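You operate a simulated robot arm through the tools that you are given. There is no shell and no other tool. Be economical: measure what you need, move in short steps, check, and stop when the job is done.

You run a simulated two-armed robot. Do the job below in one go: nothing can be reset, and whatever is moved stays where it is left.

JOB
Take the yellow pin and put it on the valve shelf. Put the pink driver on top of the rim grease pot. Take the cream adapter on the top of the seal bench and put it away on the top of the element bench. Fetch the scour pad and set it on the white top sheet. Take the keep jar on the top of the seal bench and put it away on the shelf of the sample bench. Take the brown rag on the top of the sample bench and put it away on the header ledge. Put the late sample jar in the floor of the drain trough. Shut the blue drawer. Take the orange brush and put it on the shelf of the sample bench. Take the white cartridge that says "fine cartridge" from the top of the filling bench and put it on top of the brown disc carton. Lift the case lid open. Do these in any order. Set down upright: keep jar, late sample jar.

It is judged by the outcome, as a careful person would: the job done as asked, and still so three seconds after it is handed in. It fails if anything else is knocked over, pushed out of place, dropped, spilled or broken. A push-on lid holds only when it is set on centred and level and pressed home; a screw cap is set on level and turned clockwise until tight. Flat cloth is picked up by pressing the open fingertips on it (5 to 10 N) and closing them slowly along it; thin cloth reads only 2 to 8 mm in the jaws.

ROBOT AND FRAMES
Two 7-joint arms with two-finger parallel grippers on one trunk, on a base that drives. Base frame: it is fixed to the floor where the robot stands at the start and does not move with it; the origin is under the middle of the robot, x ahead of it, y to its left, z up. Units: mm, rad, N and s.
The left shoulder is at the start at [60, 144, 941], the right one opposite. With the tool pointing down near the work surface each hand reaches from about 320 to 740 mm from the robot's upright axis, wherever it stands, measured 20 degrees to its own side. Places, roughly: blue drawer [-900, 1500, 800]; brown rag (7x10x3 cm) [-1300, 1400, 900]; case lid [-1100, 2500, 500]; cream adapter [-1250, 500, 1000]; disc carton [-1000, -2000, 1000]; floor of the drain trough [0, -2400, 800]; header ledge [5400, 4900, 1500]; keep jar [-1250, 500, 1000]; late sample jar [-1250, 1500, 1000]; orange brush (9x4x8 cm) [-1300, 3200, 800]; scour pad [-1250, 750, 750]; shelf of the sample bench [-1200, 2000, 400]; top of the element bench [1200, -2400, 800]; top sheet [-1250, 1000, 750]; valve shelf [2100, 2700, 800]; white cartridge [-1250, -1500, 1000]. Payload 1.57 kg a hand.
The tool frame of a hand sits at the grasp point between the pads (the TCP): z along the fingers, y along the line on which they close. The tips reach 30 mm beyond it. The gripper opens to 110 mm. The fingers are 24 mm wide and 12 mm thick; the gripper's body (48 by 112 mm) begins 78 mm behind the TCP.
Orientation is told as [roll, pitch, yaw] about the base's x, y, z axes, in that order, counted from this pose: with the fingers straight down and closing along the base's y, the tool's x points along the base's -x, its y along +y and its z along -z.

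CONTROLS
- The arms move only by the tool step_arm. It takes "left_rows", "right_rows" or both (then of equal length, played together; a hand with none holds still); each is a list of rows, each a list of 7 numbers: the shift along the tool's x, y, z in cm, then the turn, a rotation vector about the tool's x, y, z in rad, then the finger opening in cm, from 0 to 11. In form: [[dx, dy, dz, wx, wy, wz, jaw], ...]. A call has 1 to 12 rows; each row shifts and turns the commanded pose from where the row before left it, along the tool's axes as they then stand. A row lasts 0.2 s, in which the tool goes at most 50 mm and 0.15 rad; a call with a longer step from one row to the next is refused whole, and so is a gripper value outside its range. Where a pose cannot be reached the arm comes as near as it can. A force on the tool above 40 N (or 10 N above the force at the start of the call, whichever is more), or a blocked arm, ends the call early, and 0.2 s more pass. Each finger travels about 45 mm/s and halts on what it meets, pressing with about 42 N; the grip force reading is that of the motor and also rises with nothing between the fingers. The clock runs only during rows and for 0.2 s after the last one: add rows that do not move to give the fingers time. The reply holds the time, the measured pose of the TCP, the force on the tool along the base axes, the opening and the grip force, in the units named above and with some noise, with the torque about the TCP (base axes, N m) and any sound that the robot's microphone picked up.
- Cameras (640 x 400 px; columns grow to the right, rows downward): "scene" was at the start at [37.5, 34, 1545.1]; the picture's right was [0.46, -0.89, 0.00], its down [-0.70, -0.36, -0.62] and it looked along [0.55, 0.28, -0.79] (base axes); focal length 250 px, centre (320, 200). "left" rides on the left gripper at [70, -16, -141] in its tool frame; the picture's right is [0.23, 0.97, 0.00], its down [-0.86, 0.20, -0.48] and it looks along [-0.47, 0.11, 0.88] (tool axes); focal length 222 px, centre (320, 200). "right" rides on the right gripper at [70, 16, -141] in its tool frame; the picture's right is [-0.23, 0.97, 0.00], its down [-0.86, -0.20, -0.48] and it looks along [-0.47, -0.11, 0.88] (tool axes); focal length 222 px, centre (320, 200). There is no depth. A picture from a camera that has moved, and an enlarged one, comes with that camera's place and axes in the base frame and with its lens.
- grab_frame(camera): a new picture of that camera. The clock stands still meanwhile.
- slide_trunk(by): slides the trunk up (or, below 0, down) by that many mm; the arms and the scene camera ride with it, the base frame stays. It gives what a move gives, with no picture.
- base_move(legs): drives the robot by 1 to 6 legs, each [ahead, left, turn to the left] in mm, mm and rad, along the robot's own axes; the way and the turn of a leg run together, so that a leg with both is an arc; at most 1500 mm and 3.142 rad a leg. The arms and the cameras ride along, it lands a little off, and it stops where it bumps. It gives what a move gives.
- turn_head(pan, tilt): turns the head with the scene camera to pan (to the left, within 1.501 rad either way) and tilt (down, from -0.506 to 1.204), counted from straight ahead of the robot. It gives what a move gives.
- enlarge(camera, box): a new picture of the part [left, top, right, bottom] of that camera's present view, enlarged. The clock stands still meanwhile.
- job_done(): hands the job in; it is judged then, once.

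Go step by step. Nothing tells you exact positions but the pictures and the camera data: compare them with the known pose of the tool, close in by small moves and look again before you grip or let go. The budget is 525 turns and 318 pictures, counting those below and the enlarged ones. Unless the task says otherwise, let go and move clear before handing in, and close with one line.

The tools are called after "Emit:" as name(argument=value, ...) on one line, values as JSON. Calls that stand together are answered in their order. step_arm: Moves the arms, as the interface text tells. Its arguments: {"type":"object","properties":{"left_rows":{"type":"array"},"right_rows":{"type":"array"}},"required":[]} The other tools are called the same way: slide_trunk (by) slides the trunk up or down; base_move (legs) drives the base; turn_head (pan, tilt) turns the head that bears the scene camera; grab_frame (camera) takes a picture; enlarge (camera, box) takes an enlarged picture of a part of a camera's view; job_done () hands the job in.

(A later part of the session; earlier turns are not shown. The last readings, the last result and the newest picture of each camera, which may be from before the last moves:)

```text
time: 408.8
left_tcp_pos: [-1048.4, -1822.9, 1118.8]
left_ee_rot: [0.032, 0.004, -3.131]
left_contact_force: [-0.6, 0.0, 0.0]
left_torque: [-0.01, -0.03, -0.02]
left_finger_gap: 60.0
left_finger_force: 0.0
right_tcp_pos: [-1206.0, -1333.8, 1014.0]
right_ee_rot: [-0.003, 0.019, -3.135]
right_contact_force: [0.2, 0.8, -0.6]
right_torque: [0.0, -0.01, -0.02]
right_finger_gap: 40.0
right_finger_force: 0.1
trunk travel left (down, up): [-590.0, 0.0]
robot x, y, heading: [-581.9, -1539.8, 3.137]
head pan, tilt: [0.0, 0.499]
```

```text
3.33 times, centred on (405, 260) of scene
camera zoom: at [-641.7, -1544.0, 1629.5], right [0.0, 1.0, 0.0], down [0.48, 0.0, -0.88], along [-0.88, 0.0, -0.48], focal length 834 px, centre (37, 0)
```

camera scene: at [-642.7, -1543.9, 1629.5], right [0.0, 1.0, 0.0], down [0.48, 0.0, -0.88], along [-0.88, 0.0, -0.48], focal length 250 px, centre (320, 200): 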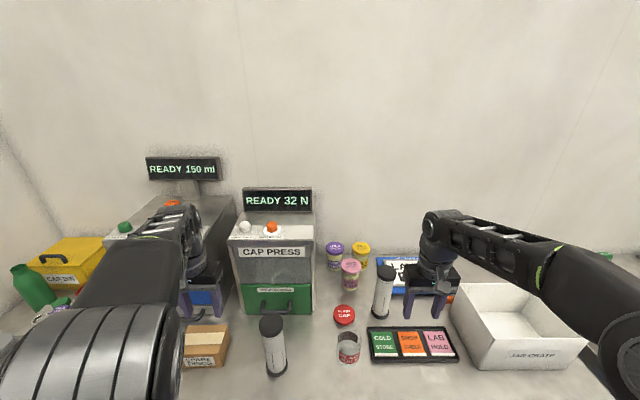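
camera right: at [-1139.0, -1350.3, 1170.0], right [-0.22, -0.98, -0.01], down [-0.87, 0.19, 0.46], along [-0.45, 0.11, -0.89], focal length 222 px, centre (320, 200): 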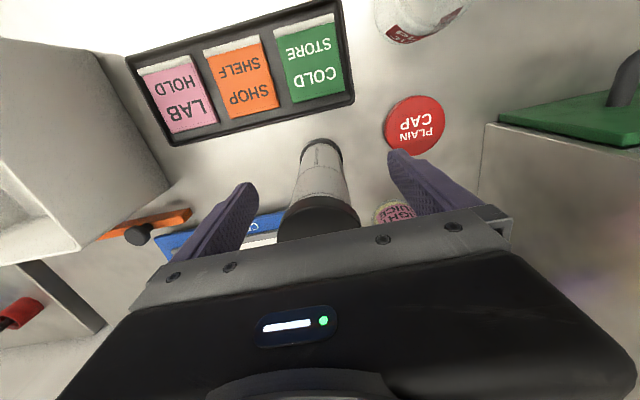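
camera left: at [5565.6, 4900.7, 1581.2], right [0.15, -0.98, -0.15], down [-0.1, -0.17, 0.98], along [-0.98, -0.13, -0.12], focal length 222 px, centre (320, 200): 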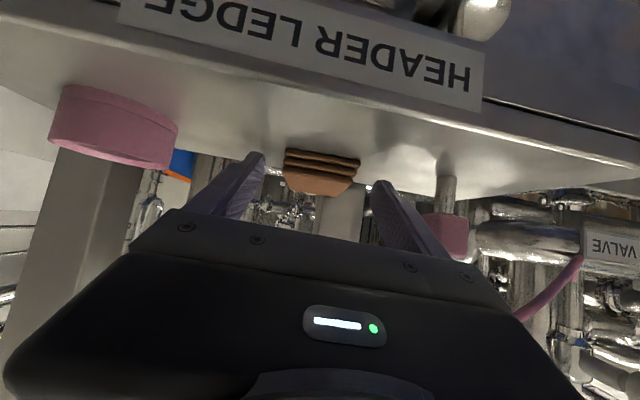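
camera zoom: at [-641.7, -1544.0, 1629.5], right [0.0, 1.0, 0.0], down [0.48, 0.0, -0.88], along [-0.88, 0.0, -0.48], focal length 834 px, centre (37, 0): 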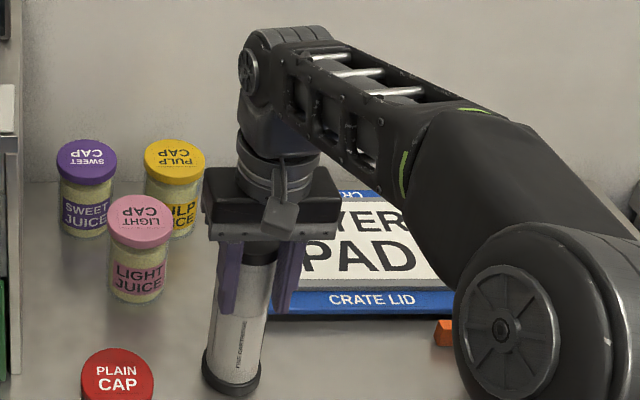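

The fingers closed to 40 mm without force; I look to see how the cartridge sits.

Emit:
grab_frame(camera="right")

Emit:
enlarge(camera="scene", box=[350, 245, 420, 325])

```text
207 pictures are left
camera right: at [-1139.3, -1350.6, 1156.0], right [-0.22, -0.98, -0.01], down [-0.87, 0.19, 0.46], along [-0.45, 0.11, -0.89], focal length 222 px, centre (320, 200)
```

right: 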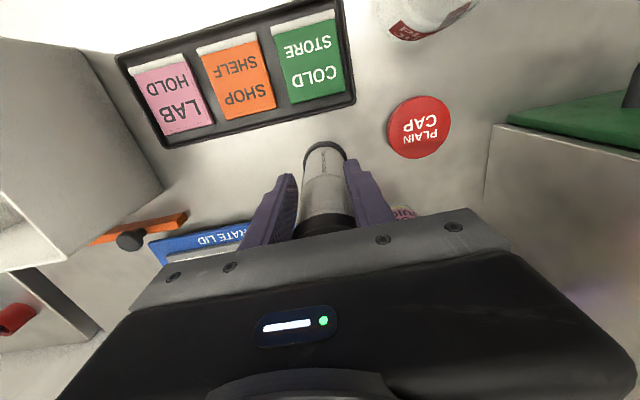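

```text
5.00 times, centred on (385, 285) of scene
camera zoom: at [-641.7, -1544.0, 1629.5], right [0.0, 1.0, 0.0], down [0.48, 0.0, -0.88], along [-0.88, 0.0, -0.48], focal length 1251 px, centre (-5, -225)
```

zoom: 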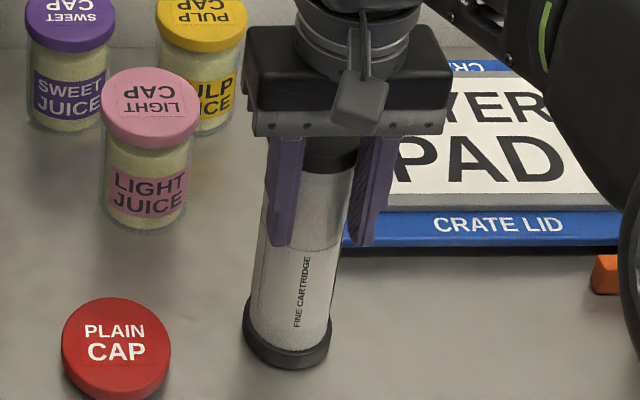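

Emit:
step_arm(right_rows=[[0, 0, 0, 0, 0, 0, 3.7], [0, 0, 0, 0, 0, 0, 3.4], [0, 0, 0, 0, 0, 0, 3], [0, 0, 0, 0, 0, 0, 3]])

Emit:
enlarge(camera="scene", box=[350, 245, 420, 325])

```text
time: 409.8
left_tcp_pos: [-1048.2, -1824.6, 1118.5]
left_ee_rot: [0.033, 0.004, -3.133]
left_contact_force: [-0.3, -0.1, 0.0]
left_torque: [0.04, 0.01, 0.02]
left_finger_gap: 60.1
left_finger_force: 0.1
right_tcp_pos: [-1206.5, -1332.8, 1013.5]
right_ee_rot: [-0.003, 0.019, -3.134]
right_contact_force: [0.5, -0.6, 0.1]
right_torque: [-0.01, -0.03, 0.01]
right_finger_gap: 30.3
right_finger_force: 0.0
trunk travel left (down, up): [-590.0, 0.0]
robot x, y, heading: [-581.3, -1545.8, 3.137]
head pan, tilt: [0.0, 0.499]
```

```text
5.00 times, centred on (385, 285) of scene
camera zoom: at [-641.6, -1544.0, 1629.5], right [0.0, 1.0, 0.0], down [0.48, 0.0, -0.88], along [-0.88, 0.0, -0.48], focal length 1251 px, centre (-5, -225)
```

zoom: 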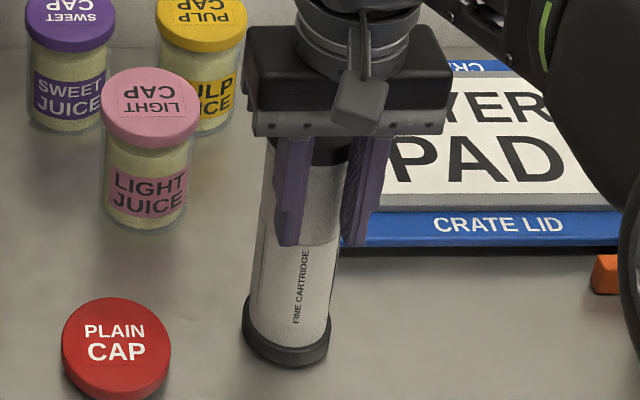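

The fingers are just in front of it: the cartridge stands further back, at about x≈-1240. I reopen, advance 35 mm, and close again.

Emit:
step_arm(right_rows=[[0, 0, 0, 0, 0, 0, 6], [0, 0, 0, 0, 0, 0, 9], [0, -0.3, 0, 0, 0, 0, 11], [0, 0, 0, 0, 0, 0, 11], [-1.8, 0, 0, 0, 0, 0, 11], [-1.8, 0, 0, 0, 0, 0, 11], [0, 0, 0, 0, 0, 0, 11]])

Emit:
grab_frame(camera="right")

Emit:
enlarge(camera="scene", box=[350, 245, 420, 325])

```text
time: 411.4
left_tcp_pos: [-1047.0, -1823.7, 1118.8]
left_ee_rot: [0.035, 0.004, -3.134]
left_contact_force: [0.3, -0.3, 0.2]
left_torque: [0.02, 0.02, -0.01]
left_finger_gap: 60.2
left_finger_force: 0.0
right_tcp_pos: [-1241.0, -1329.6, 1013.7]
right_ee_rot: [-0.003, 0.019, -3.134]
right_contact_force: [0.1, 0.7, -0.8]
right_torque: [0.0, -0.03, 0.0]
right_finger_gap: 110.0
right_finger_force: 0.1
trunk travel left (down, up): [-590.0, 0.0]
robot x, y, heading: [-581.5, -1541.3, 3.138]
head pan, tilt: [0.0, 0.499]
```

```text
204 pictures are left
camera right: at [-1175.0, -1346.8, 1155.6], right [-0.22, -0.98, -0.01], down [-0.87, 0.19, 0.46], along [-0.45, 0.11, -0.89], focal length 222 px, centre (320, 200)
```

right: 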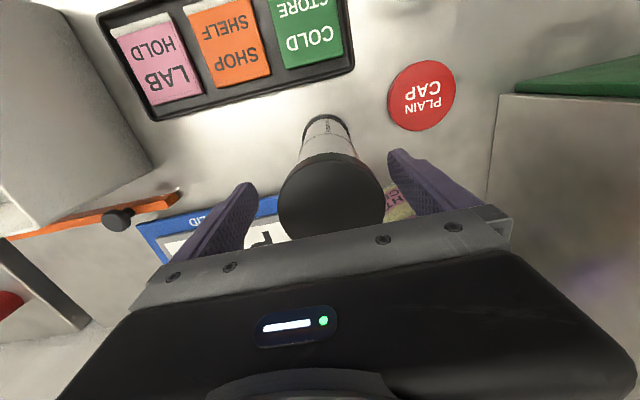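

```text
5.00 times, centred on (385, 285) of scene
camera zoom: at [-641.4, -1543.9, 1629.6], right [0.0, 1.0, 0.0], down [0.48, 0.0, -0.88], along [-0.88, 0.0, -0.48], focal length 1251 px, centre (-5, -225)
```

zoom: 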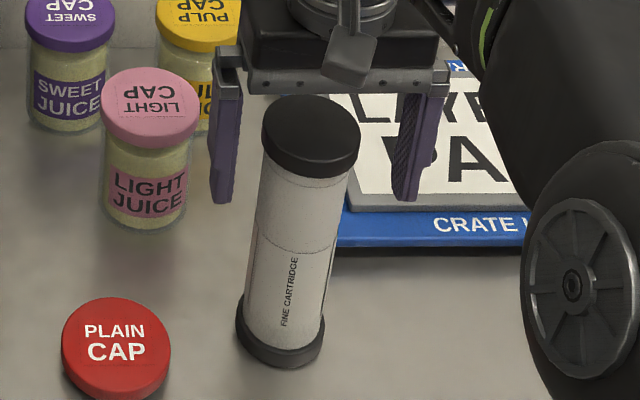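

Now I see the cap top at about [-1231,-1340,1041]. I centre on it, lower a little and close.

Emit:
step_arm(right_rows=[[0.8, 1.0, 0, 0, 0, 0, 11], [0, 0, 1.0, 0, 0, 0, 11], [0, 0, 0.8, 0, 0, 0, 11], [0, 0, 0, 0, 0, 0, 9], [0, 0, 0, 0, 0, 0, 7.5], [0, 0, 0, 0, 0, 0, 6], [0, 0, 0, 0, 0, 0, 4.5], [0, 0, 0, 0, 0, 0, 3.5], [0, 0, 0, 0, 0, 0, 3.5], [0, 0, 0, 0, 0, 0, 3.5]])

Emit:
enlarge(camera="scene", box=[350, 245, 420, 325])

```text
time: 413.6
left_tcp_pos: [-1046.8, -1823.4, 1118.2]
left_ee_rot: [0.033, 0.004, -3.134]
left_contact_force: [0.9, -0.1, 0.8]
left_torque: [0.01, -0.04, 0.01]
left_finger_gap: 60.0
left_finger_force: 0.1
right_tcp_pos: [-1233.0, -1340.7, 995.2]
right_ee_rot: [-0.002, 0.02, -3.135]
right_contact_force: [-0.3, 1.2, 0.3]
right_torque: [0.03, -0.07, 0.01]
right_finger_gap: 59.8
right_finger_force: 41.5
trunk travel left (down, up): [-590.0, 0.0]
robot x, y, heading: [-580.9, -1543.9, 3.141]
head pan, tilt: [0.0, 0.499]
```

```text
5.00 times, centred on (385, 285) of scene
camera zoom: at [-641.6, -1543.9, 1629.5], right [0.0, 1.0, 0.0], down [0.48, 0.0, -0.88], along [-0.88, 0.0, -0.48], focal length 1251 px, centre (-5, -225)
```

zoom: 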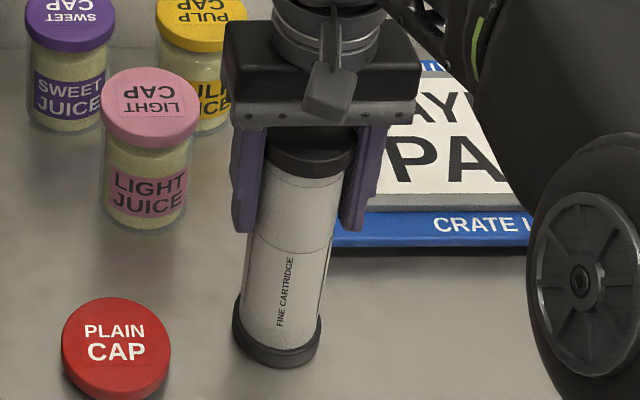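

Firmly held by the cap (59.8 mm). I lift and back away from the bench.

Emit:
step_arm(right_rows=[[0, 0, -1.5, 0, 0, 0, 3.5], [0, 0, -2.5, 0, 0, 0, 3.5], [0, 0, -3, 0, 0, 0, 3.5], [1, 0, -2, 0, 0, 0, 3.5], [0, 0, 0, 0, 0, 0, 3.5]])

Emit:
base_move(legs=[[-400, 0, 0]])

Emit:
turn_head(pan=0.15, tilt=0.5)

Emit:
grab_frame(camera="scene")

```text
time: 414.8
left_tcp_pos: [-1048.5, -1822.8, 1118.4]
left_ee_rot: [0.032, 0.003, -3.133]
left_contact_force: [0.7, 0.9, -0.9]
left_torque: [-0.03, 0.02, -0.03]
left_finger_gap: 60.0
left_finger_force: 0.0
right_tcp_pos: [-1226.1, -1341.6, 1056.1]
right_ee_rot: [-0.003, 0.014, -3.134]
right_contact_force: [-0.1, 0.2, -2.0]
right_torque: [-0.03, -0.01, 0.0]
right_finger_gap: 59.4
right_finger_force: 42.3
right hand out of reach, approached as far as the arm can: row 3
trunk travel left (down, up): [-590.0, 0.0]
robot x, y, heading: [-578.0, -1541.9, 3.138]
head pan, tilt: [0.0, 0.499]
```

```text
time: 417.3
left_tcp_pos: [-644.7, -1825.1, 1119.6]
left_ee_rot: [0.033, 0.003, -3.131]
left_contact_force: [0.9, 0.6, 0.5]
left_torque: [0.01, 0.07, -0.02]
left_finger_gap: 59.9
left_finger_force: 0.2
right_tcp_pos: [-821.7, -1344.2, 1057.5]
right_ee_rot: [-0.002, 0.014, -3.132]
right_contact_force: [-0.5, -0.2, -2.2]
right_torque: [-0.03, -0.01, -0.01]
right_finger_gap: 59.4
right_finger_force: 41.5
trunk travel left (down, up): [-590.0, 0.0]
robot x, y, heading: [-180.0, -1543.5, 3.141]
head pan, tilt: [0.0, 0.499]
```

```text
time: 418.0
left_tcp_pos: [-646.1, -1826.0, 1118.7]
left_ee_rot: [0.035, 0.001, -3.131]
left_contact_force: [-0.6, 0.2, -1.1]
left_torque: [0.0, 0.04, -0.01]
left_finger_gap: 60.0
left_finger_force: 0.1
right_tcp_pos: [-822.2, -1342.8, 1056.3]
right_ee_rot: [-0.003, 0.015, -3.132]
right_contact_force: [0.1, -0.4, -2.3]
right_torque: [-0.01, -0.02, 0.0]
right_finger_gap: 59.6
right_finger_force: 42.3
trunk travel left (down, up): [-590.0, 0.0]
robot x, y, heading: [-178.3, -1544.7, 3.142]
head pan, tilt: [0.15, 0.499]
```

```text
201 pictures are left
camera scene: at [-238.7, -1558.7, 1629.5], right [-0.15, 0.99, 0.0], down [0.47, 0.07, -0.88], along [-0.87, -0.13, -0.48], focal length 250 px, centre (320, 200)
```

scene: 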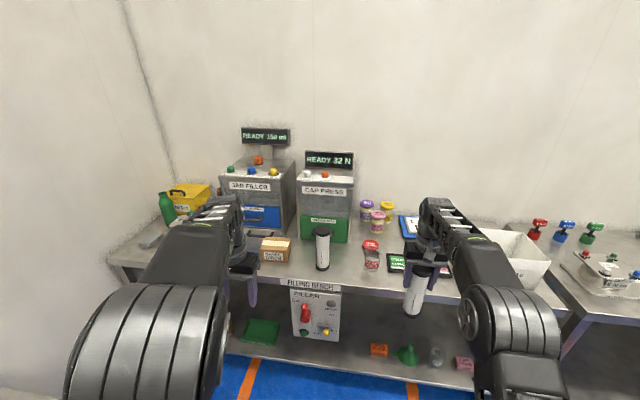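

I look to the left for room before shifting that way.

Emit:
turn_head(pan=1.3, tilt=0.6)

Emit:
grab_frame(camera="scene")

```text
time: 419.4
left_tcp_pos: [-644.4, -1824.3, 1118.4]
left_ee_rot: [0.034, 0.004, -3.13]
left_contact_force: [0.1, 0.7, -0.8]
left_torque: [0.01, 0.03, -0.01]
left_finger_gap: 59.9
left_finger_force: 0.0
right_tcp_pos: [-822.5, -1342.9, 1056.2]
right_ee_rot: [-0.003, 0.017, -3.132]
right_contact_force: [-0.4, -0.3, -2.6]
right_torque: [0.02, -0.03, -0.03]
right_finger_gap: 59.5
right_finger_force: 41.7
trunk travel left (down, up): [-590.0, 0.0]
robot x, y, heading: [-180.8, -1546.6, 3.142]
head pan, tilt: [1.3, 0.6]
```

```text
200 pictures are left
camera scene: at [-172.4, -1630.5, 1620.5], right [-0.96, 0.27, 0.0], down [0.15, 0.54, -0.83], along [-0.22, -0.79, -0.56], focal length 250 px, centre (320, 200)
```

scene: 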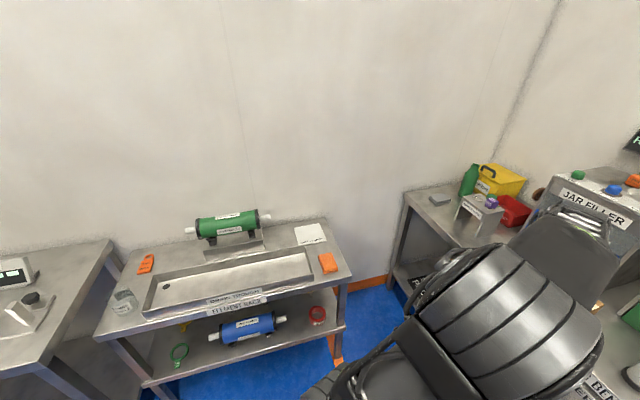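

I raise and retract the cartridge, turn left a little, and drive toward the carton.

Emit:
step_arm(right_rows=[[3, 0, 0, 0, 0, 0, 3.5], [3, 1, -1, 0, 0, 0, 3.5], [3, 1, -1.5, 0, 0, 0, 3.5], [3, 1, -1.5, 0, 0, 0, 3.5], [2, 1, -1.5, 0, 0, 0, 3.5], [0, 1, -1, 0, 0, 0, 3.5], [0, 0, 0, 0, 0, 0, 3.5]])

Emit:
base_move(legs=[[0, 0, 0.5], [200, 60, 0]])

Emit:
turn_head(pan=0.0, tilt=0.6)

Emit:
grab_frame(camera="scene")

```text
time: 421.0
left_tcp_pos: [-645.2, -1825.6, 1118.8]
left_ee_rot: [0.034, 0.004, -3.133]
left_contact_force: [-0.3, -0.5, -0.7]
left_torque: [-0.03, 0.01, -0.01]
left_finger_gap: 60.1
left_finger_force: 0.0
right_tcp_pos: [-683.4, -1393.8, 1122.4]
right_ee_rot: [-0.003, 0.015, -3.132]
right_contact_force: [0.2, -0.3, -1.8]
right_torque: [0.0, 0.01, 0.02]
right_finger_gap: 59.8
right_finger_force: 42.2
trunk travel left (down, up): [-590.0, 0.0]
robot x, y, heading: [-177.0, -1545.0, 3.141]
head pan, tilt: [1.3, 0.6]
```

```text
time: 424.0
left_tcp_pos: [-606.1, -2161.9, 1117.8]
left_ee_rot: [0.033, 0.005, -2.636]
left_contact_force: [-1.1, -0.2, -1.1]
left_torque: [0.04, -0.02, -0.02]
left_finger_gap: 59.9
left_finger_force: 0.1
right_tcp_pos: [-845.1, -1799.3, 1123.1]
right_ee_rot: [-0.003, 0.017, -2.636]
right_contact_force: [0.3, -0.2, -2.8]
right_torque: [0.06, -0.06, -0.02]
right_finger_gap: 59.8
right_finger_force: 41.5
trunk travel left (down, up): [-590.0, 0.0]
robot x, y, heading: [-327.3, -1691.9, -2.648]
head pan, tilt: [1.3, 0.6]
```

```text
time: 425.5
left_tcp_pos: [-605.0, -2162.1, 1119.2]
left_ee_rot: [0.034, 0.002, -2.635]
left_contact_force: [-0.5, -0.2, 0.1]
left_torque: [0.01, 0.0, 0.01]
left_finger_gap: 60.0
left_finger_force: 0.0
right_tcp_pos: [-844.5, -1798.1, 1123.9]
right_ee_rot: [-0.004, 0.018, -2.638]
right_contact_force: [0.0, 0.8, -2.8]
right_torque: [0.02, -0.04, -0.04]
right_finger_gap: 59.5
right_finger_force: 41.6
trunk travel left (down, up): [-590.0, 0.0]
robot x, y, heading: [-325.3, -1692.1, -2.65]
head pan, tilt: [0.0, 0.6]
```

```text
199 pictures are left
camera scene: at [-379.1, -1721.1, 1620.4], right [-0.47, 0.88, 0.0], down [0.5, 0.27, -0.82], along [-0.73, -0.39, -0.57], focal length 250 px, centre (320, 200)
```

scene: 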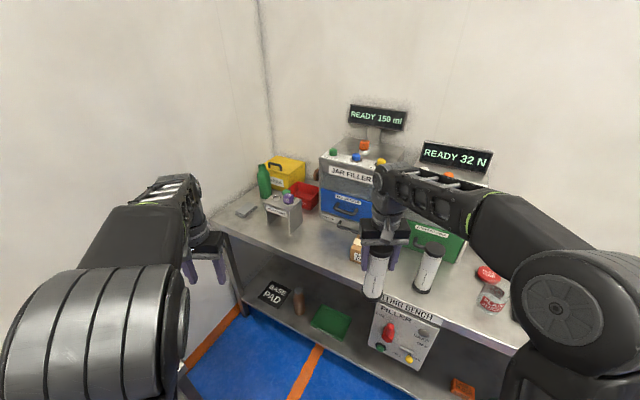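

Emit:
base_move(legs=[[200, 0, 0]])

Emit:
grab_frame(camera="right")

Emit:
grab_frame(camera="scene")

```text
time: 427.1
left_tcp_pos: [-779.1, -2256.3, 1117.8]
left_ee_rot: [0.033, 0.004, -2.634]
left_contact_force: [-0.2, -1.0, -0.9]
left_torque: [0.03, -0.02, -0.01]
left_finger_gap: 59.8
left_finger_force: 0.1
right_tcp_pos: [-1019.2, -1893.8, 1122.6]
right_ee_rot: [-0.006, 0.018, -2.636]
right_contact_force: [-0.7, -0.3, -2.5]
right_torque: [0.04, -0.05, 0.0]
right_finger_gap: 59.6
right_finger_force: 42.0
trunk travel left (down, up): [-590.0, 0.0]
robot x, y, heading: [-501.8, -1783.6, -2.65]
head pan, tilt: [0.0, 0.6]
```

```text
198 pictures are left
camera right: at [-952.6, -1876.3, 1264.3], right [0.27, -0.96, -0.01], down [-0.85, -0.24, 0.47], along [-0.45, -0.12, -0.89], focal length 222 px, centre (320, 200)
```

right: 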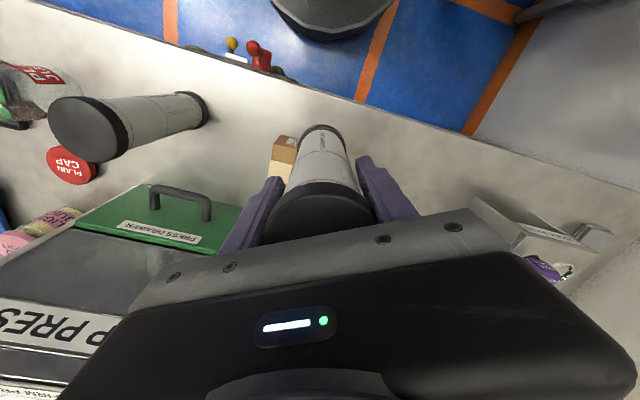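

```text
197 pictures are left
camera scene: at [-554.6, -1815.7, 1620.4], right [-0.48, 0.88, 0.0], down [0.5, 0.27, -0.82], along [-0.73, -0.39, -0.57], focal length 250 px, centre (320, 200)
```

scene: 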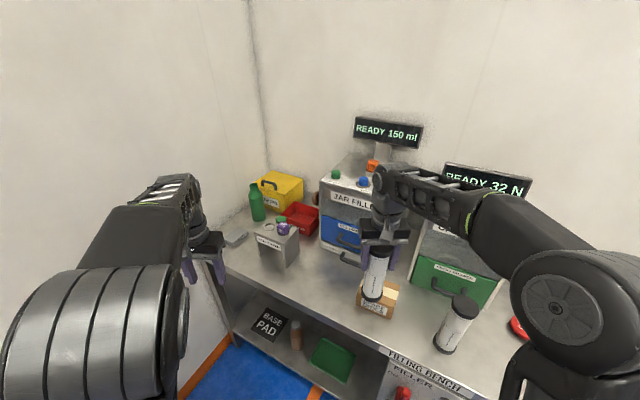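

Emit:
enlarge(camera="scene", box=[330, 230, 430, 330])

```text
4.00 times, centred on (380, 280) of scene
camera zoom: at [-554.6, -1815.7, 1620.4], right [-0.48, 0.88, 0.0], down [0.5, 0.27, -0.82], along [-0.73, -0.39, -0.57], focal length 1001 px, centre (80, -120)
```

zoom: 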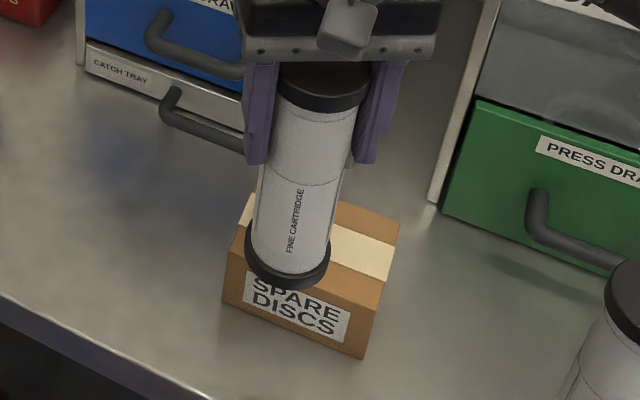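

The carton top centre is at ≈[-1090,-1886,917]. I move over it and lower.

Emit:
step_arm(right_rows=[[-2, -1.4, 0, 0, 0, 0, 3.5], [-2, -1.4, 0, 0, 0, 0, 3.5], [-1.8, -1.35, 0, 0, 0, 0, 3.5], [0, 0, 2, 0, 0, 0, 3.5], [0, 0, 1.5, 0, 0, 0, 3.5], [0, 0, 0, 0, 0, 0, 3.5]])

Emit:
enlarge(camera="scene", box=[330, 230, 430, 330])

Emit:
grab_frame(camera="right")

```text
time: 428.5
left_tcp_pos: [-776.9, -2255.7, 1119.5]
left_ee_rot: [0.033, 0.004, -2.635]
left_contact_force: [-0.3, -0.8, -0.3]
left_torque: [-0.01, 0.03, 0.03]
left_finger_gap: 60.3
left_finger_force: 0.0
right_tcp_pos: [-1087.6, -1884.5, 1087.7]
right_ee_rot: [-0.003, 0.014, -2.638]
right_contact_force: [-0.1, 0.4, -1.8]
right_torque: [0.01, -0.01, -0.02]
right_finger_gap: 59.9
right_finger_force: 42.1
trunk travel left (down, up): [-590.0, 0.0]
robot x, y, heading: [-498.5, -1788.1, -2.645]
head pan, tilt: [0.0, 0.6]
```

```text
4.00 times, centred on (380, 280) of scene
camera zoom: at [-553.0, -1814.9, 1620.4], right [-0.48, 0.88, 0.0], down [0.5, 0.27, -0.83], along [-0.73, -0.39, -0.56], focal length 1001 px, centre (80, -120)
```

zoom: 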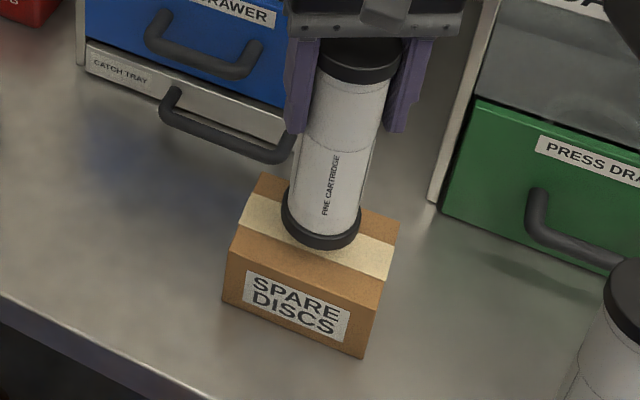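

```text
194 pictures are left
camera right: at [-1020.8, -1867.1, 1230.2], right [0.27, -0.96, -0.01], down [-0.85, -0.24, 0.47], along [-0.45, -0.12, -0.88], focal length 222 px, centre (320, 200)
```

right: 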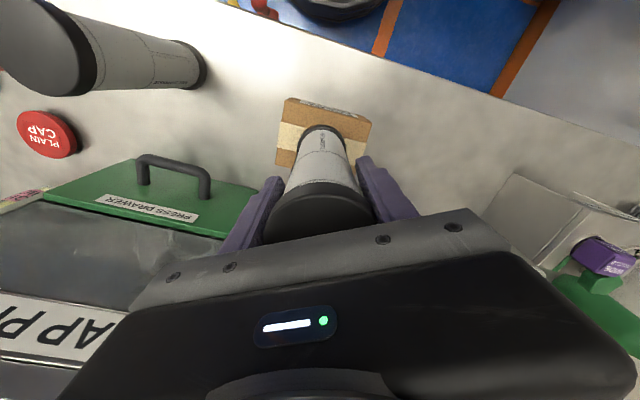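

Emit:
step_arm(right_rows=[[0, 0, 1.2, 0, 0, 0, 3.5], [0, 0, 0.6, 0, 0, 0, 3.5], [0, 0, 0, 0, 0, 0, 3.5]])

Emit:
enlarge(camera="scene", box=[330, 230, 430, 330])

```text
time: 429.3
left_tcp_pos: [-778.7, -2256.2, 1117.6]
left_ee_rot: [0.034, 0.003, -2.636]
left_contact_force: [-0.1, -0.3, -0.2]
left_torque: [-0.02, -0.03, 0.02]
left_finger_gap: 60.4
left_finger_force: 0.1
right_tcp_pos: [-1088.5, -1884.0, 1069.2]
right_ee_rot: [-0.004, 0.016, -2.636]
right_contact_force: [0.1, 0.1, -2.7]
right_torque: [0.01, -0.01, 0.01]
right_finger_gap: 59.8
right_finger_force: 41.8
trunk travel left (down, up): [-590.0, 0.0]
robot x, y, heading: [-502.1, -1782.5, -2.651]
head pan, tilt: [0.0, 0.6]
```

```text
4.00 times, centred on (380, 280) of scene
camera zoom: at [-553.3, -1815.0, 1620.4], right [-0.48, 0.88, 0.0], down [0.5, 0.27, -0.82], along [-0.73, -0.39, -0.57], focal length 1001 px, centre (80, -120)
```

zoom: 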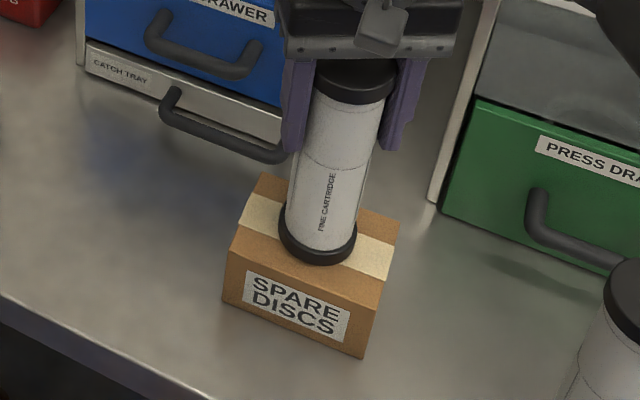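

Emit:
step_arm(right_rows=[[0, 0, 0.5, 0, 0, 0, 3.5], [0, 0, 0, 0, 0, 0, 3.5]])

```text
time: 429.9
left_tcp_pos: [-777.8, -2256.3, 1120.2]
left_ee_rot: [0.033, 0.004, -2.636]
left_contact_force: [0.6, 0.2, -0.4]
left_torque: [-0.02, -0.02, -0.01]
left_finger_gap: 59.8
left_finger_force: 0.0
right_tcp_pos: [-1087.3, -1883.5, 1065.5]
right_ee_rot: [-0.004, 0.015, -2.635]
right_contact_force: [0.7, 0.5, 8.2]
right_torque: [0.04, -0.33, -0.01]
right_finger_gap: 59.7
right_finger_force: 41.5
trunk travel left (down, up): [-590.0, 0.0]
robot x, y, heading: [-501.2, -1788.4, -2.649]
head pan, tilt: [0.0, 0.6]
```

Contact (8 N). I open and withdraw horizontally.

Emit:
step_arm(right_rows=[[0, 0, 0, 0, 0, 0, 6.2], [0, 0, 0, 0, 0, 0, 7], [0, 0, 0, 0, 0, 0, 9], [0, 0, 0, 0, 0, 0, 11], [0, 0, 0, 0, 0, 0, 11], [0, 0, 0, 0, 0, 0, 11]])

Emit:
enlarge(camera="scene", box=[330, 230, 430, 330])

```text
time: 431.3
left_tcp_pos: [-778.2, -2256.0, 1118.1]
left_ee_rot: [0.034, 0.005, -2.636]
left_contact_force: [-0.5, -0.1, 0.8]
left_torque: [0.02, 0.01, -0.01]
left_finger_gap: 60.1
left_finger_force: 0.0
right_tcp_pos: [-1088.4, -1882.7, 1064.3]
right_ee_rot: [-0.004, 0.017, -2.636]
right_contact_force: [0.2, 0.5, -0.4]
right_torque: [-0.04, -0.01, 0.02]
right_finger_gap: 110.0
right_finger_force: 0.0
trunk travel left (down, up): [-590.0, 0.0]
robot x, y, heading: [-502.3, -1786.3, -2.649]
head pan, tilt: [0.0, 0.6]
```

```text
4.00 times, centred on (380, 280) of scene
camera zoom: at [-553.1, -1814.9, 1620.4], right [-0.48, 0.88, 0.0], down [0.5, 0.27, -0.82], along [-0.73, -0.39, -0.57], focal length 1001 px, centre (80, -120)
```

zoom: 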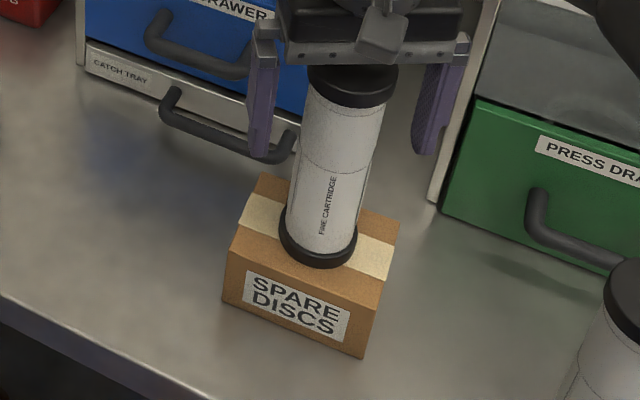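

It stands upright on the carton. I withdraw the hand and base.

Emit:
step_arm(right_rows=[[2, 0, 0, 0, 0, 0, 11], [3, 0, 0, 0, 0, 0, 11], [4, 0, 0, 0, 0, 0, 11], [4, 0, 0, 0, 0, 0, 9], [0, 0, 0, 0, 0, 0, 6]])

Emit:
base_move(legs=[[-300, 0, 0], [0, 0, -0.49]])

Emit:
turn_head(pan=0.2, tilt=0.5)

Emit:
enlarge(camera="scene", box=[200, 140, 440, 290])

```text
time: 432.5
left_tcp_pos: [-779.1, -2256.5, 1118.8]
left_ee_rot: [0.032, 0.004, -2.635]
left_contact_force: [-0.4, 0.1, -0.4]
left_torque: [-0.03, 0.0, -0.02]
left_finger_gap: 60.2
left_finger_force: 0.0
right_tcp_pos: [-972.6, -1822.9, 1065.5]
right_ee_rot: [-0.005, 0.015, -2.634]
right_contact_force: [-0.3, 0.3, 0.2]
right_torque: [-0.01, 0.01, -0.02]
right_finger_gap: 60.2
right_finger_force: 0.0
trunk travel left (down, up): [-590.0, 0.0]
robot x, y, heading: [-499.9, -1786.6, -2.651]
head pan, tilt: [0.0, 0.6]
```

```text
time: 435.9
left_tcp_pos: [-703.0, -1927.1, 1118.3]
left_ee_rot: [0.033, 0.005, -3.131]
left_contact_force: [0.2, 0.6, -0.4]
left_torque: [-0.02, 0.01, -0.02]
left_finger_gap: 60.2
left_finger_force: 0.0
right_tcp_pos: [-669.7, -1452.9, 1066.5]
right_ee_rot: [-0.003, 0.016, -3.129]
right_contact_force: [0.0, 0.6, -0.3]
right_torque: [-0.02, 0.01, -0.03]
right_finger_gap: 60.0
right_finger_force: 0.0
trunk travel left (down, up): [-590.0, 0.0]
robot x, y, heading: [-236.0, -1643.8, -3.143]
head pan, tilt: [0.0, 0.6]
```

```text
time: 436.7
left_tcp_pos: [-704.5, -1926.4, 1118.1]
left_ee_rot: [0.033, 0.004, -3.13]
left_contact_force: [0.0, -0.2, -0.1]
left_torque: [-0.01, 0.0, -0.02]
left_finger_gap: 59.9
left_finger_force: 0.0
right_tcp_pos: [-671.8, -1454.1, 1066.6]
right_ee_rot: [-0.003, 0.015, -3.13]
right_contact_force: [-0.2, -1.1, 0.0]
right_torque: [-0.01, 0.01, 0.03]
right_finger_gap: 60.1
right_finger_force: 0.2
trunk travel left (down, up): [-590.0, 0.0]
robot x, y, heading: [-234.9, -1646.0, -3.143]
head pan, tilt: [0.201, 0.499]
```

```text
2.67 times, centred on (320, 215) of scene
camera zoom: at [-297.2, -1663.5, 1629.5], right [-0.2, 0.98, 0.0], down [0.47, 0.1, -0.88], along [-0.86, -0.18, -0.48], focal length 667 px, centre (320, 160)
```

zoom: 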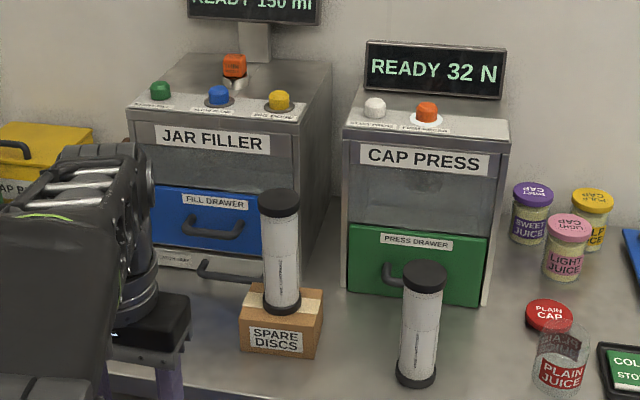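

The cartridge stands on the carton. Now I move along to the seal bench.

Emit:
base_move(legs=[[0, -1450, 0], [0, -750, 0]])

Emit:
turn_head(pan=0.0, tilt=0.6)

Emit:
grab_frame(camera="scene")

Emit:
enlarge(camera="scene", box=[160, 120, 480, 320])

```text
time: 447.4
left_tcp_pos: [-716.5, 241.9, 1119.6]
left_ee_rot: [0.033, 0.002, -3.114]
left_contact_force: [-0.5, 0.1, -0.7]
left_torque: [0.0, 0.01, -0.01]
left_finger_gap: 59.9
left_finger_force: 0.1
right_tcp_pos: [-690.6, 715.7, 1066.5]
right_ee_rot: [-0.004, 0.015, -3.114]
right_contact_force: [-0.9, 0.3, -0.3]
right_torque: [-0.01, 0.01, 0.01]
right_finger_gap: 59.9
right_finger_force: 0.1
trunk travel left (down, up): [-590.0, 0.0]
robot x, y, heading: [-254.6, 531.3, -3.13]
head pan, tilt: [0.201, 0.499]
```

```text
time: 448.1
left_tcp_pos: [-715.9, 242.0, 1118.0]
left_ee_rot: [0.034, 0.003, -3.114]
left_contact_force: [0.8, -0.2, -0.4]
left_torque: [-0.01, 0.02, 0.02]
left_finger_gap: 59.9
left_finger_force: 0.0
right_tcp_pos: [-689.7, 714.6, 1066.5]
right_ee_rot: [-0.003, 0.015, -3.117]
right_contact_force: [0.2, 0.6, 0.6]
right_torque: [-0.01, 0.02, -0.01]
right_finger_gap: 60.2
right_finger_force: 0.0
trunk travel left (down, up): [-590.0, 0.0]
robot x, y, heading: [-255.6, 527.7, -3.125]
head pan, tilt: [0.0, 0.6]
```

```text
190 pictures are left
camera scene: at [-313.6, 529.3, 1620.5], right [-0.02, 1.0, 0.0], down [0.56, 0.01, -0.83], along [-0.83, -0.01, -0.56], focal length 250 px, centre (320, 200)
```

scene: 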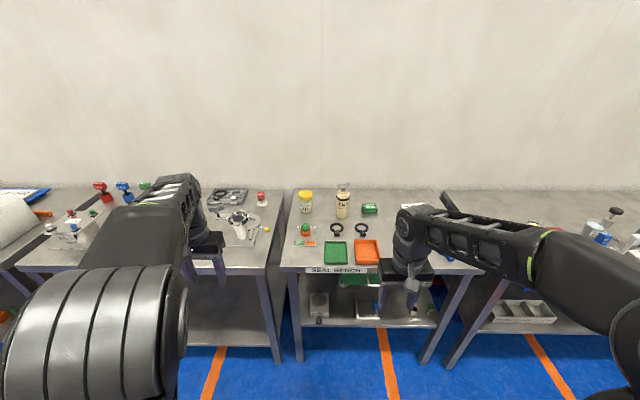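

```text
2.00 times, centred on (320, 220) of scene
camera zoom: at [-313.6, 529.3, 1620.5], right [-0.02, 1.0, 0.0], down [0.56, 0.01, -0.83], along [-0.83, -0.01, -0.56], focal length 500 px, centre (320, 160)
```

zoom: 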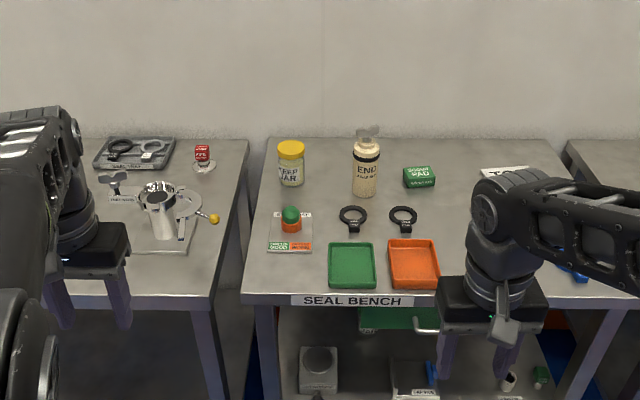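

I see the keep jar, the cream "END" adapter, the scour pad and the top sheet along the back of the seal bench. I enlarge them.

Emit:
enlarge(camera="scene", box=[290, 175, 390, 225])

Emit:
enlarge(camera="scene", box=[350, 190, 450, 240])

```text
6.40 times, centred on (340, 200) of scene
camera zoom: at [-313.6, 529.3, 1620.5], right [-0.02, 1.0, 0.0], down [0.56, 0.01, -0.83], along [-0.83, -0.01, -0.56], focal length 1601 px, centre (192, 200)
```

zoom: 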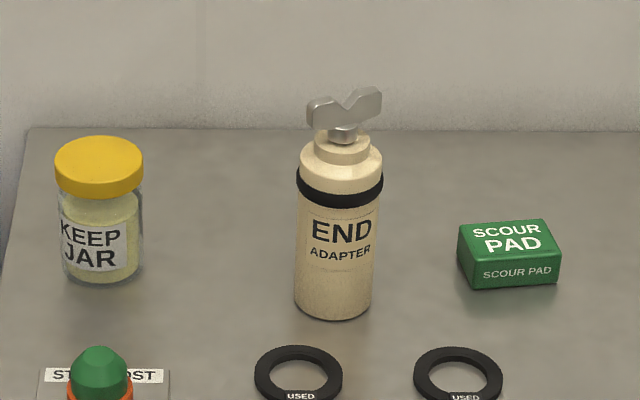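

```text
6.40 times, centred on (400, 215) of scene
camera zoom: at [-313.6, 529.3, 1620.5], right [-0.02, 1.0, 0.0], down [0.56, 0.01, -0.83], along [-0.83, -0.01, -0.56], focal length 1601 px, centre (-192, 104)
```

zoom: 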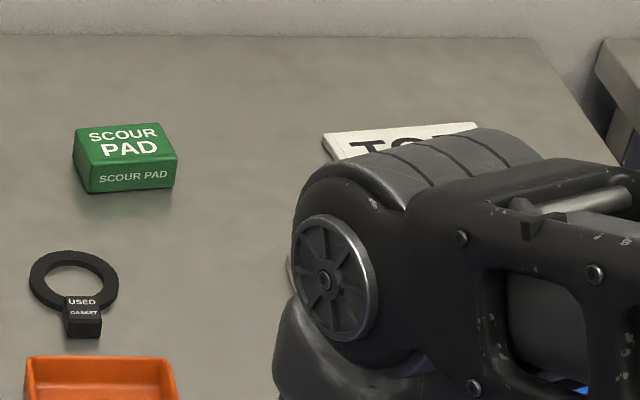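

The pad is a block about 74 mm wide. I drive up so the right hand can take it from above.

Emit:
base_move(legs=[[325, -85, -0.015]])

Emit:
step_arm(right_rows=[[-3, 0.5, 0, 0, 0, 0, 11], [-3, 0.5, 0, 0, 0, 0, 11], [-3, 0.5, 0, 0, 0, 0, 11], [-3, 0.5, 0.5, 0, 0, 0, 11], [-3, 0.5, 0.5, 0, 0, 0, 11], [-3, 0.5, 0.5, 0, 0, 0, 11], [0, 0, 0, 0, 0, 0, 11]])

Emit:
grab_frame(camera="right")

Emit:
grab_frame(camera="scene")

```text
time: 450.4
left_tcp_pos: [-1052.1, 330.5, 1119.5]
left_ee_rot: [0.033, 0.004, -3.13]
left_contact_force: [-0.6, -0.1, 0.3]
left_torque: [-0.05, -0.01, -0.03]
left_finger_gap: 59.9
left_finger_force: 0.1
right_tcp_pos: [-1018.5, 803.8, 1065.8]
right_ee_rot: [-0.004, 0.016, -3.13]
right_contact_force: [0.5, -0.2, -0.3]
right_torque: [-0.02, 0.0, 0.04]
right_finger_gap: 60.2
right_finger_force: 0.1
trunk travel left (down, up): [-590.0, 0.0]
robot x, y, heading: [-586.1, 612.8, -3.144]
head pan, tilt: [0.0, 0.6]
```

```text
time: 452.0
left_tcp_pos: [-1050.0, 331.1, 1119.1]
left_ee_rot: [0.034, 0.003, -3.129]
left_contact_force: [0.0, -0.4, 0.4]
left_torque: [0.01, -0.01, -0.01]
left_finger_gap: 59.9
left_finger_force: 0.0
right_tcp_pos: [-1197.4, 771.2, 1049.5]
right_ee_rot: [-0.003, 0.015, -3.129]
right_contact_force: [-0.1, 0.6, -0.8]
right_torque: [-0.02, 0.01, 0.02]
right_finger_gap: 110.0
right_finger_force: 0.1
trunk travel left (down, up): [-590.0, 0.0]
robot x, y, heading: [-584.1, 609.7, -3.141]
head pan, tilt: [0.0, 0.6]
```

```text
186 pictures are left
camera right: at [-1130.2, 755.3, 1190.8], right [-0.22, -0.98, -0.01], down [-0.86, 0.19, 0.47], along [-0.45, 0.11, -0.88], focal length 222 px, centre (320, 200)
```

right: 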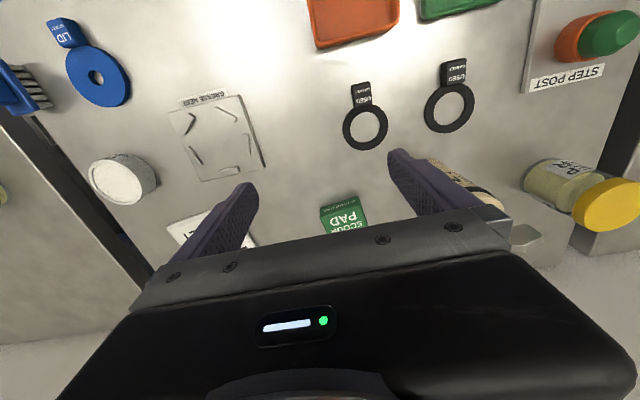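

```text
185 pictures are left
camera scene: at [-642.6, 612.1, 1620.5], right [0.0, 1.0, 0.0], down [0.56, 0.0, -0.83], along [-0.83, 0.0, -0.56], focal length 250 px, centre (320, 200)
```

scene: 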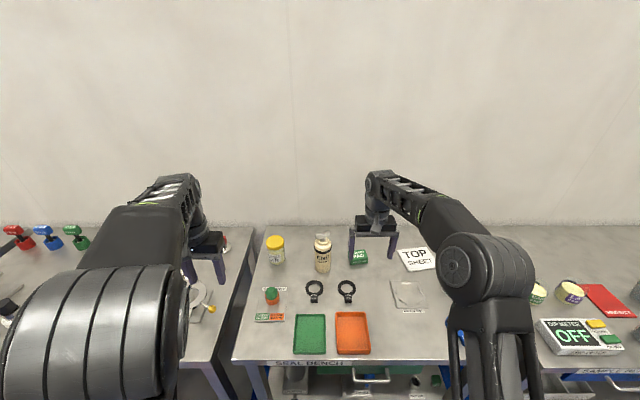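

Emit:
enlarge(camera="scene", box=[310, 225, 450, 295])

```text
4.57 times, centred on (380, 260) of scene
camera zoom: at [-642.6, 612.1, 1620.5], right [0.0, 1.0, 0.0], down [0.56, 0.0, -0.83], along [-0.83, 0.0, -0.56], focal length 1144 px, centre (46, -74)
```

zoom: 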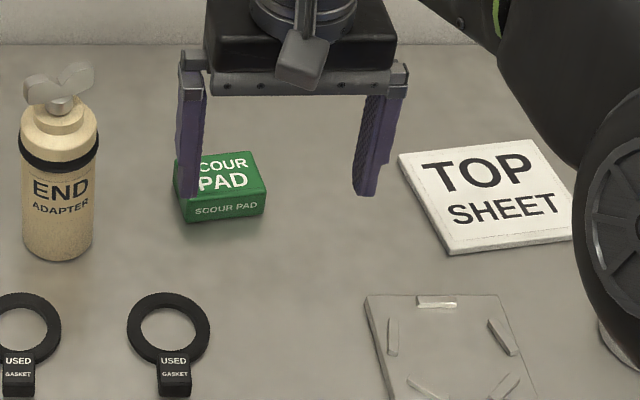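

The pad's top centre is at ≈[-1312,758,907] (bench ≈870), the top sheet centre ≈[-1316,987]. I pitch slightly and reach over the pad.

Emit:
step_arm(right_rows=[[0, 0.2, 0, 0, -0.14, 0, 11], [-2.5, 0.4, 1.0, 0, 0, 0, 11], [-2.5, 0.4, 3.0, 0, 0, 0, 11], [-2.2, 0.4, 3.0, 0, 0, 0, 11], [-1.8, 0, 3.0, 0, 0, 0, 11], [0, 0, 0, 0, 0, 0, 11]])

Emit:
grab_frame(camera="right")

Emit:
enlarge(camera="scene", box=[310, 225, 450, 295])

```text
time: 453.4
left_tcp_pos: [-1050.7, 330.2, 1118.6]
left_ee_rot: [0.033, 0.004, -3.13]
left_contact_force: [-1.0, -0.8, -0.1]
left_torque: [0.02, -0.01, -0.02]
left_finger_gap: 59.8
left_finger_force: 0.1
right_tcp_pos: [-1297.9, 755.5, 959.9]
right_ee_rot: [-0.004, -0.126, -3.129]
right_contact_force: [0.1, 0.6, 0.4]
right_torque: [-0.03, 0.0, 0.01]
right_finger_gap: 110.0
right_finger_force: 0.0
trunk travel left (down, up): [-590.0, 0.0]
robot x, y, heading: [-585.2, 610.0, -3.147]
head pan, tilt: [0.0, 0.6]
```

```text
183 pictures are left
camera right: at [-1210.8, 739.9, 1092.2], right [-0.21, -0.98, 0.02], down [-0.79, 0.19, 0.58], along [-0.57, 0.11, -0.81], focal length 222 px, centre (320, 200)
```

right: 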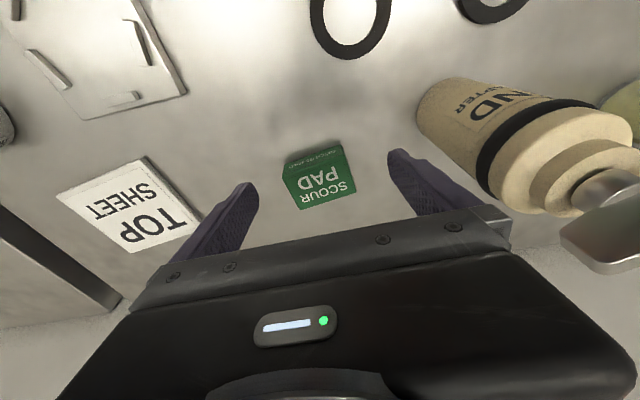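

```text
4.57 times, centred on (380, 260) of scene
camera zoom: at [-642.9, 611.9, 1620.5], right [0.0, 1.0, 0.0], down [0.56, 0.0, -0.83], along [-0.83, 0.0, -0.56], focal length 1144 px, centre (46, -74)
```

zoom: 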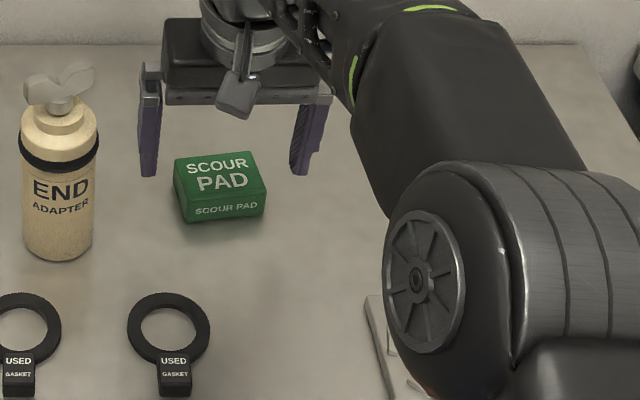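

Emit:
step_arm(right_rows=[[-0.5, -0.4, 2, 0, 0, 0, 11], [-0.5, 0, 2, 0, 0, 0, 11], [0, 0, 1.7, 0, 0, 0, 11], [0, 0, 0, 0, 0, 0, 9], [0, 0, 0, 0, 0, 0, 7], [0, 0, 0, 0, 0, 0, 5], [0, 0, 0, 0, 0, 0, 4], [0, 0, 0, 0, 0, 0, 4]])

Emit:
grab_frame(camera="right")

```text
time: 455.2
left_tcp_pos: [-1050.8, 331.6, 1119.6]
left_ee_rot: [0.033, 0.003, -3.13]
left_contact_force: [-0.3, -1.0, -0.3]
left_torque: [0.0, 0.02, 0.03]
left_finger_gap: 59.8
left_finger_force: 0.0
right_tcp_pos: [-1316.8, 761.0, 905.5]
right_ee_rot: [-0.002, -0.124, -3.13]
right_contact_force: [0.1, -0.7, 0.4]
right_torque: [-0.02, -0.03, -0.01]
right_finger_gap: 70.4
right_finger_force: 36.5
trunk travel left (down, up): [-590.0, 0.0]
robot x, y, heading: [-586.2, 614.8, -3.142]
head pan, tilt: [0.0, 0.6]
```

```text
181 pictures are left
camera right: at [-1228.9, 745.0, 1036.5], right [-0.21, -0.98, 0.02], down [-0.79, 0.19, 0.58], along [-0.57, 0.11, -0.81], focal length 222 px, centre (320, 200)
```

right: 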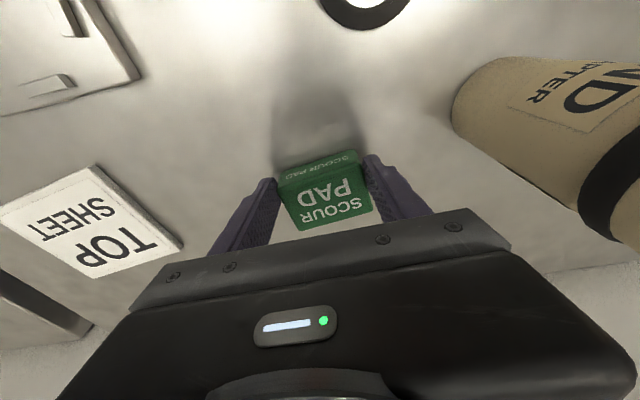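

Pad held (70 mm). I lift it and shift the base 226 mm right over the top sheet.

Emit:
step_arm(right_rows=[[-0.3, 0, -2, 0, 0, 0, 4], [-0.4, 0, -3, 0, 0, 0, 4], [-0.3, 0, -2, 0, 0, 0, 4], [0, 0, 0, 0, 0, 0, 4]])

Emit:
base_move(legs=[[0, -226, 0]])

Emit:
grab_frame(camera="right")

Emit:
enlarge(camera="scene", box=[310, 225, 450, 295])

```text
time: 456.2
left_tcp_pos: [-1051.6, 330.3, 1118.9]
left_ee_rot: [0.032, 0.002, -3.129]
left_contact_force: [0.2, -0.9, 0.9]
left_torque: [0.02, -0.03, 0.0]
left_finger_gap: 60.2
left_finger_force: 0.0
right_tcp_pos: [-1318.4, 760.2, 974.8]
right_ee_rot: [-0.004, -0.127, -3.129]
right_contact_force: [-0.3, 1.1, -0.9]
right_torque: [0.0, -0.02, 0.0]
right_finger_gap: 70.2
right_finger_force: 41.9
trunk travel left (down, up): [-590.0, 0.0]
robot x, y, heading: [-585.9, 613.0, -3.143]
head pan, tilt: [0.0, 0.6]
```

```text
time: 457.9
left_tcp_pos: [-1051.9, 561.4, 1120.0]
left_ee_rot: [0.033, 0.003, -3.131]
left_contact_force: [0.7, 0.1, 0.3]
left_torque: [-0.04, -0.01, 0.0]
left_finger_gap: 60.1
left_finger_force: 0.0
right_tcp_pos: [-1316.9, 992.1, 974.0]
right_ee_rot: [-0.003, -0.127, -3.133]
right_contact_force: [1.2, 0.1, -0.8]
right_torque: [-0.08, -0.02, -0.02]
right_finger_gap: 70.2
right_finger_force: 41.5
trunk travel left (down, up): [-590.0, 0.0]
robot x, y, heading: [-587.4, 844.7, 3.145]
head pan, tilt: [0.0, 0.6]
```

```text
180 pictures are left
camera right: at [-1229.4, 975.3, 1105.4], right [-0.22, -0.98, 0.03], down [-0.79, 0.19, 0.58], along [-0.58, 0.11, -0.81], focal length 222 px, centre (320, 200)
```

right: 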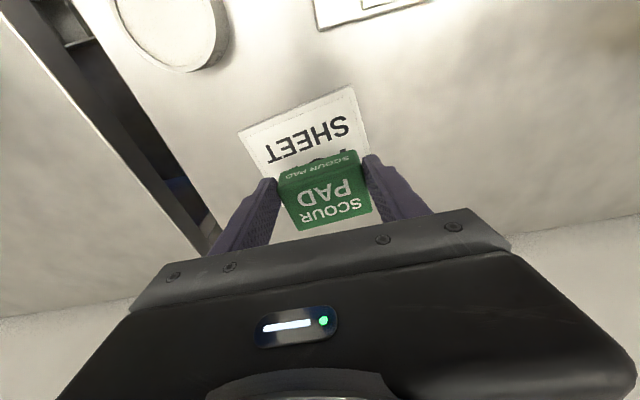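

```text
4.57 times, centred on (380, 260) of scene
camera zoom: at [-643.3, 842.1, 1620.4], right [0.0, 1.0, 0.0], down [0.57, 0.0, -0.82], along [-0.82, 0.0, -0.57], focal length 1144 px, centre (46, -74)
```

zoom: 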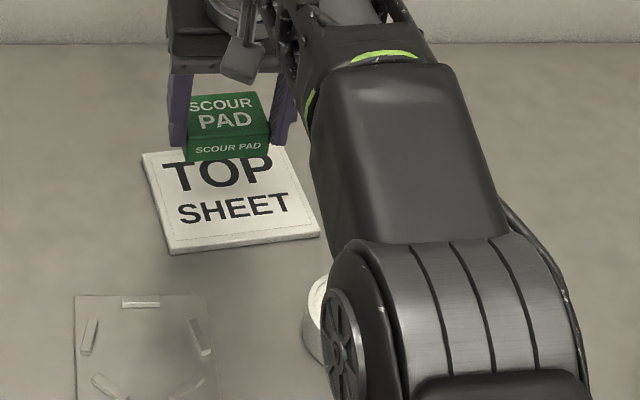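

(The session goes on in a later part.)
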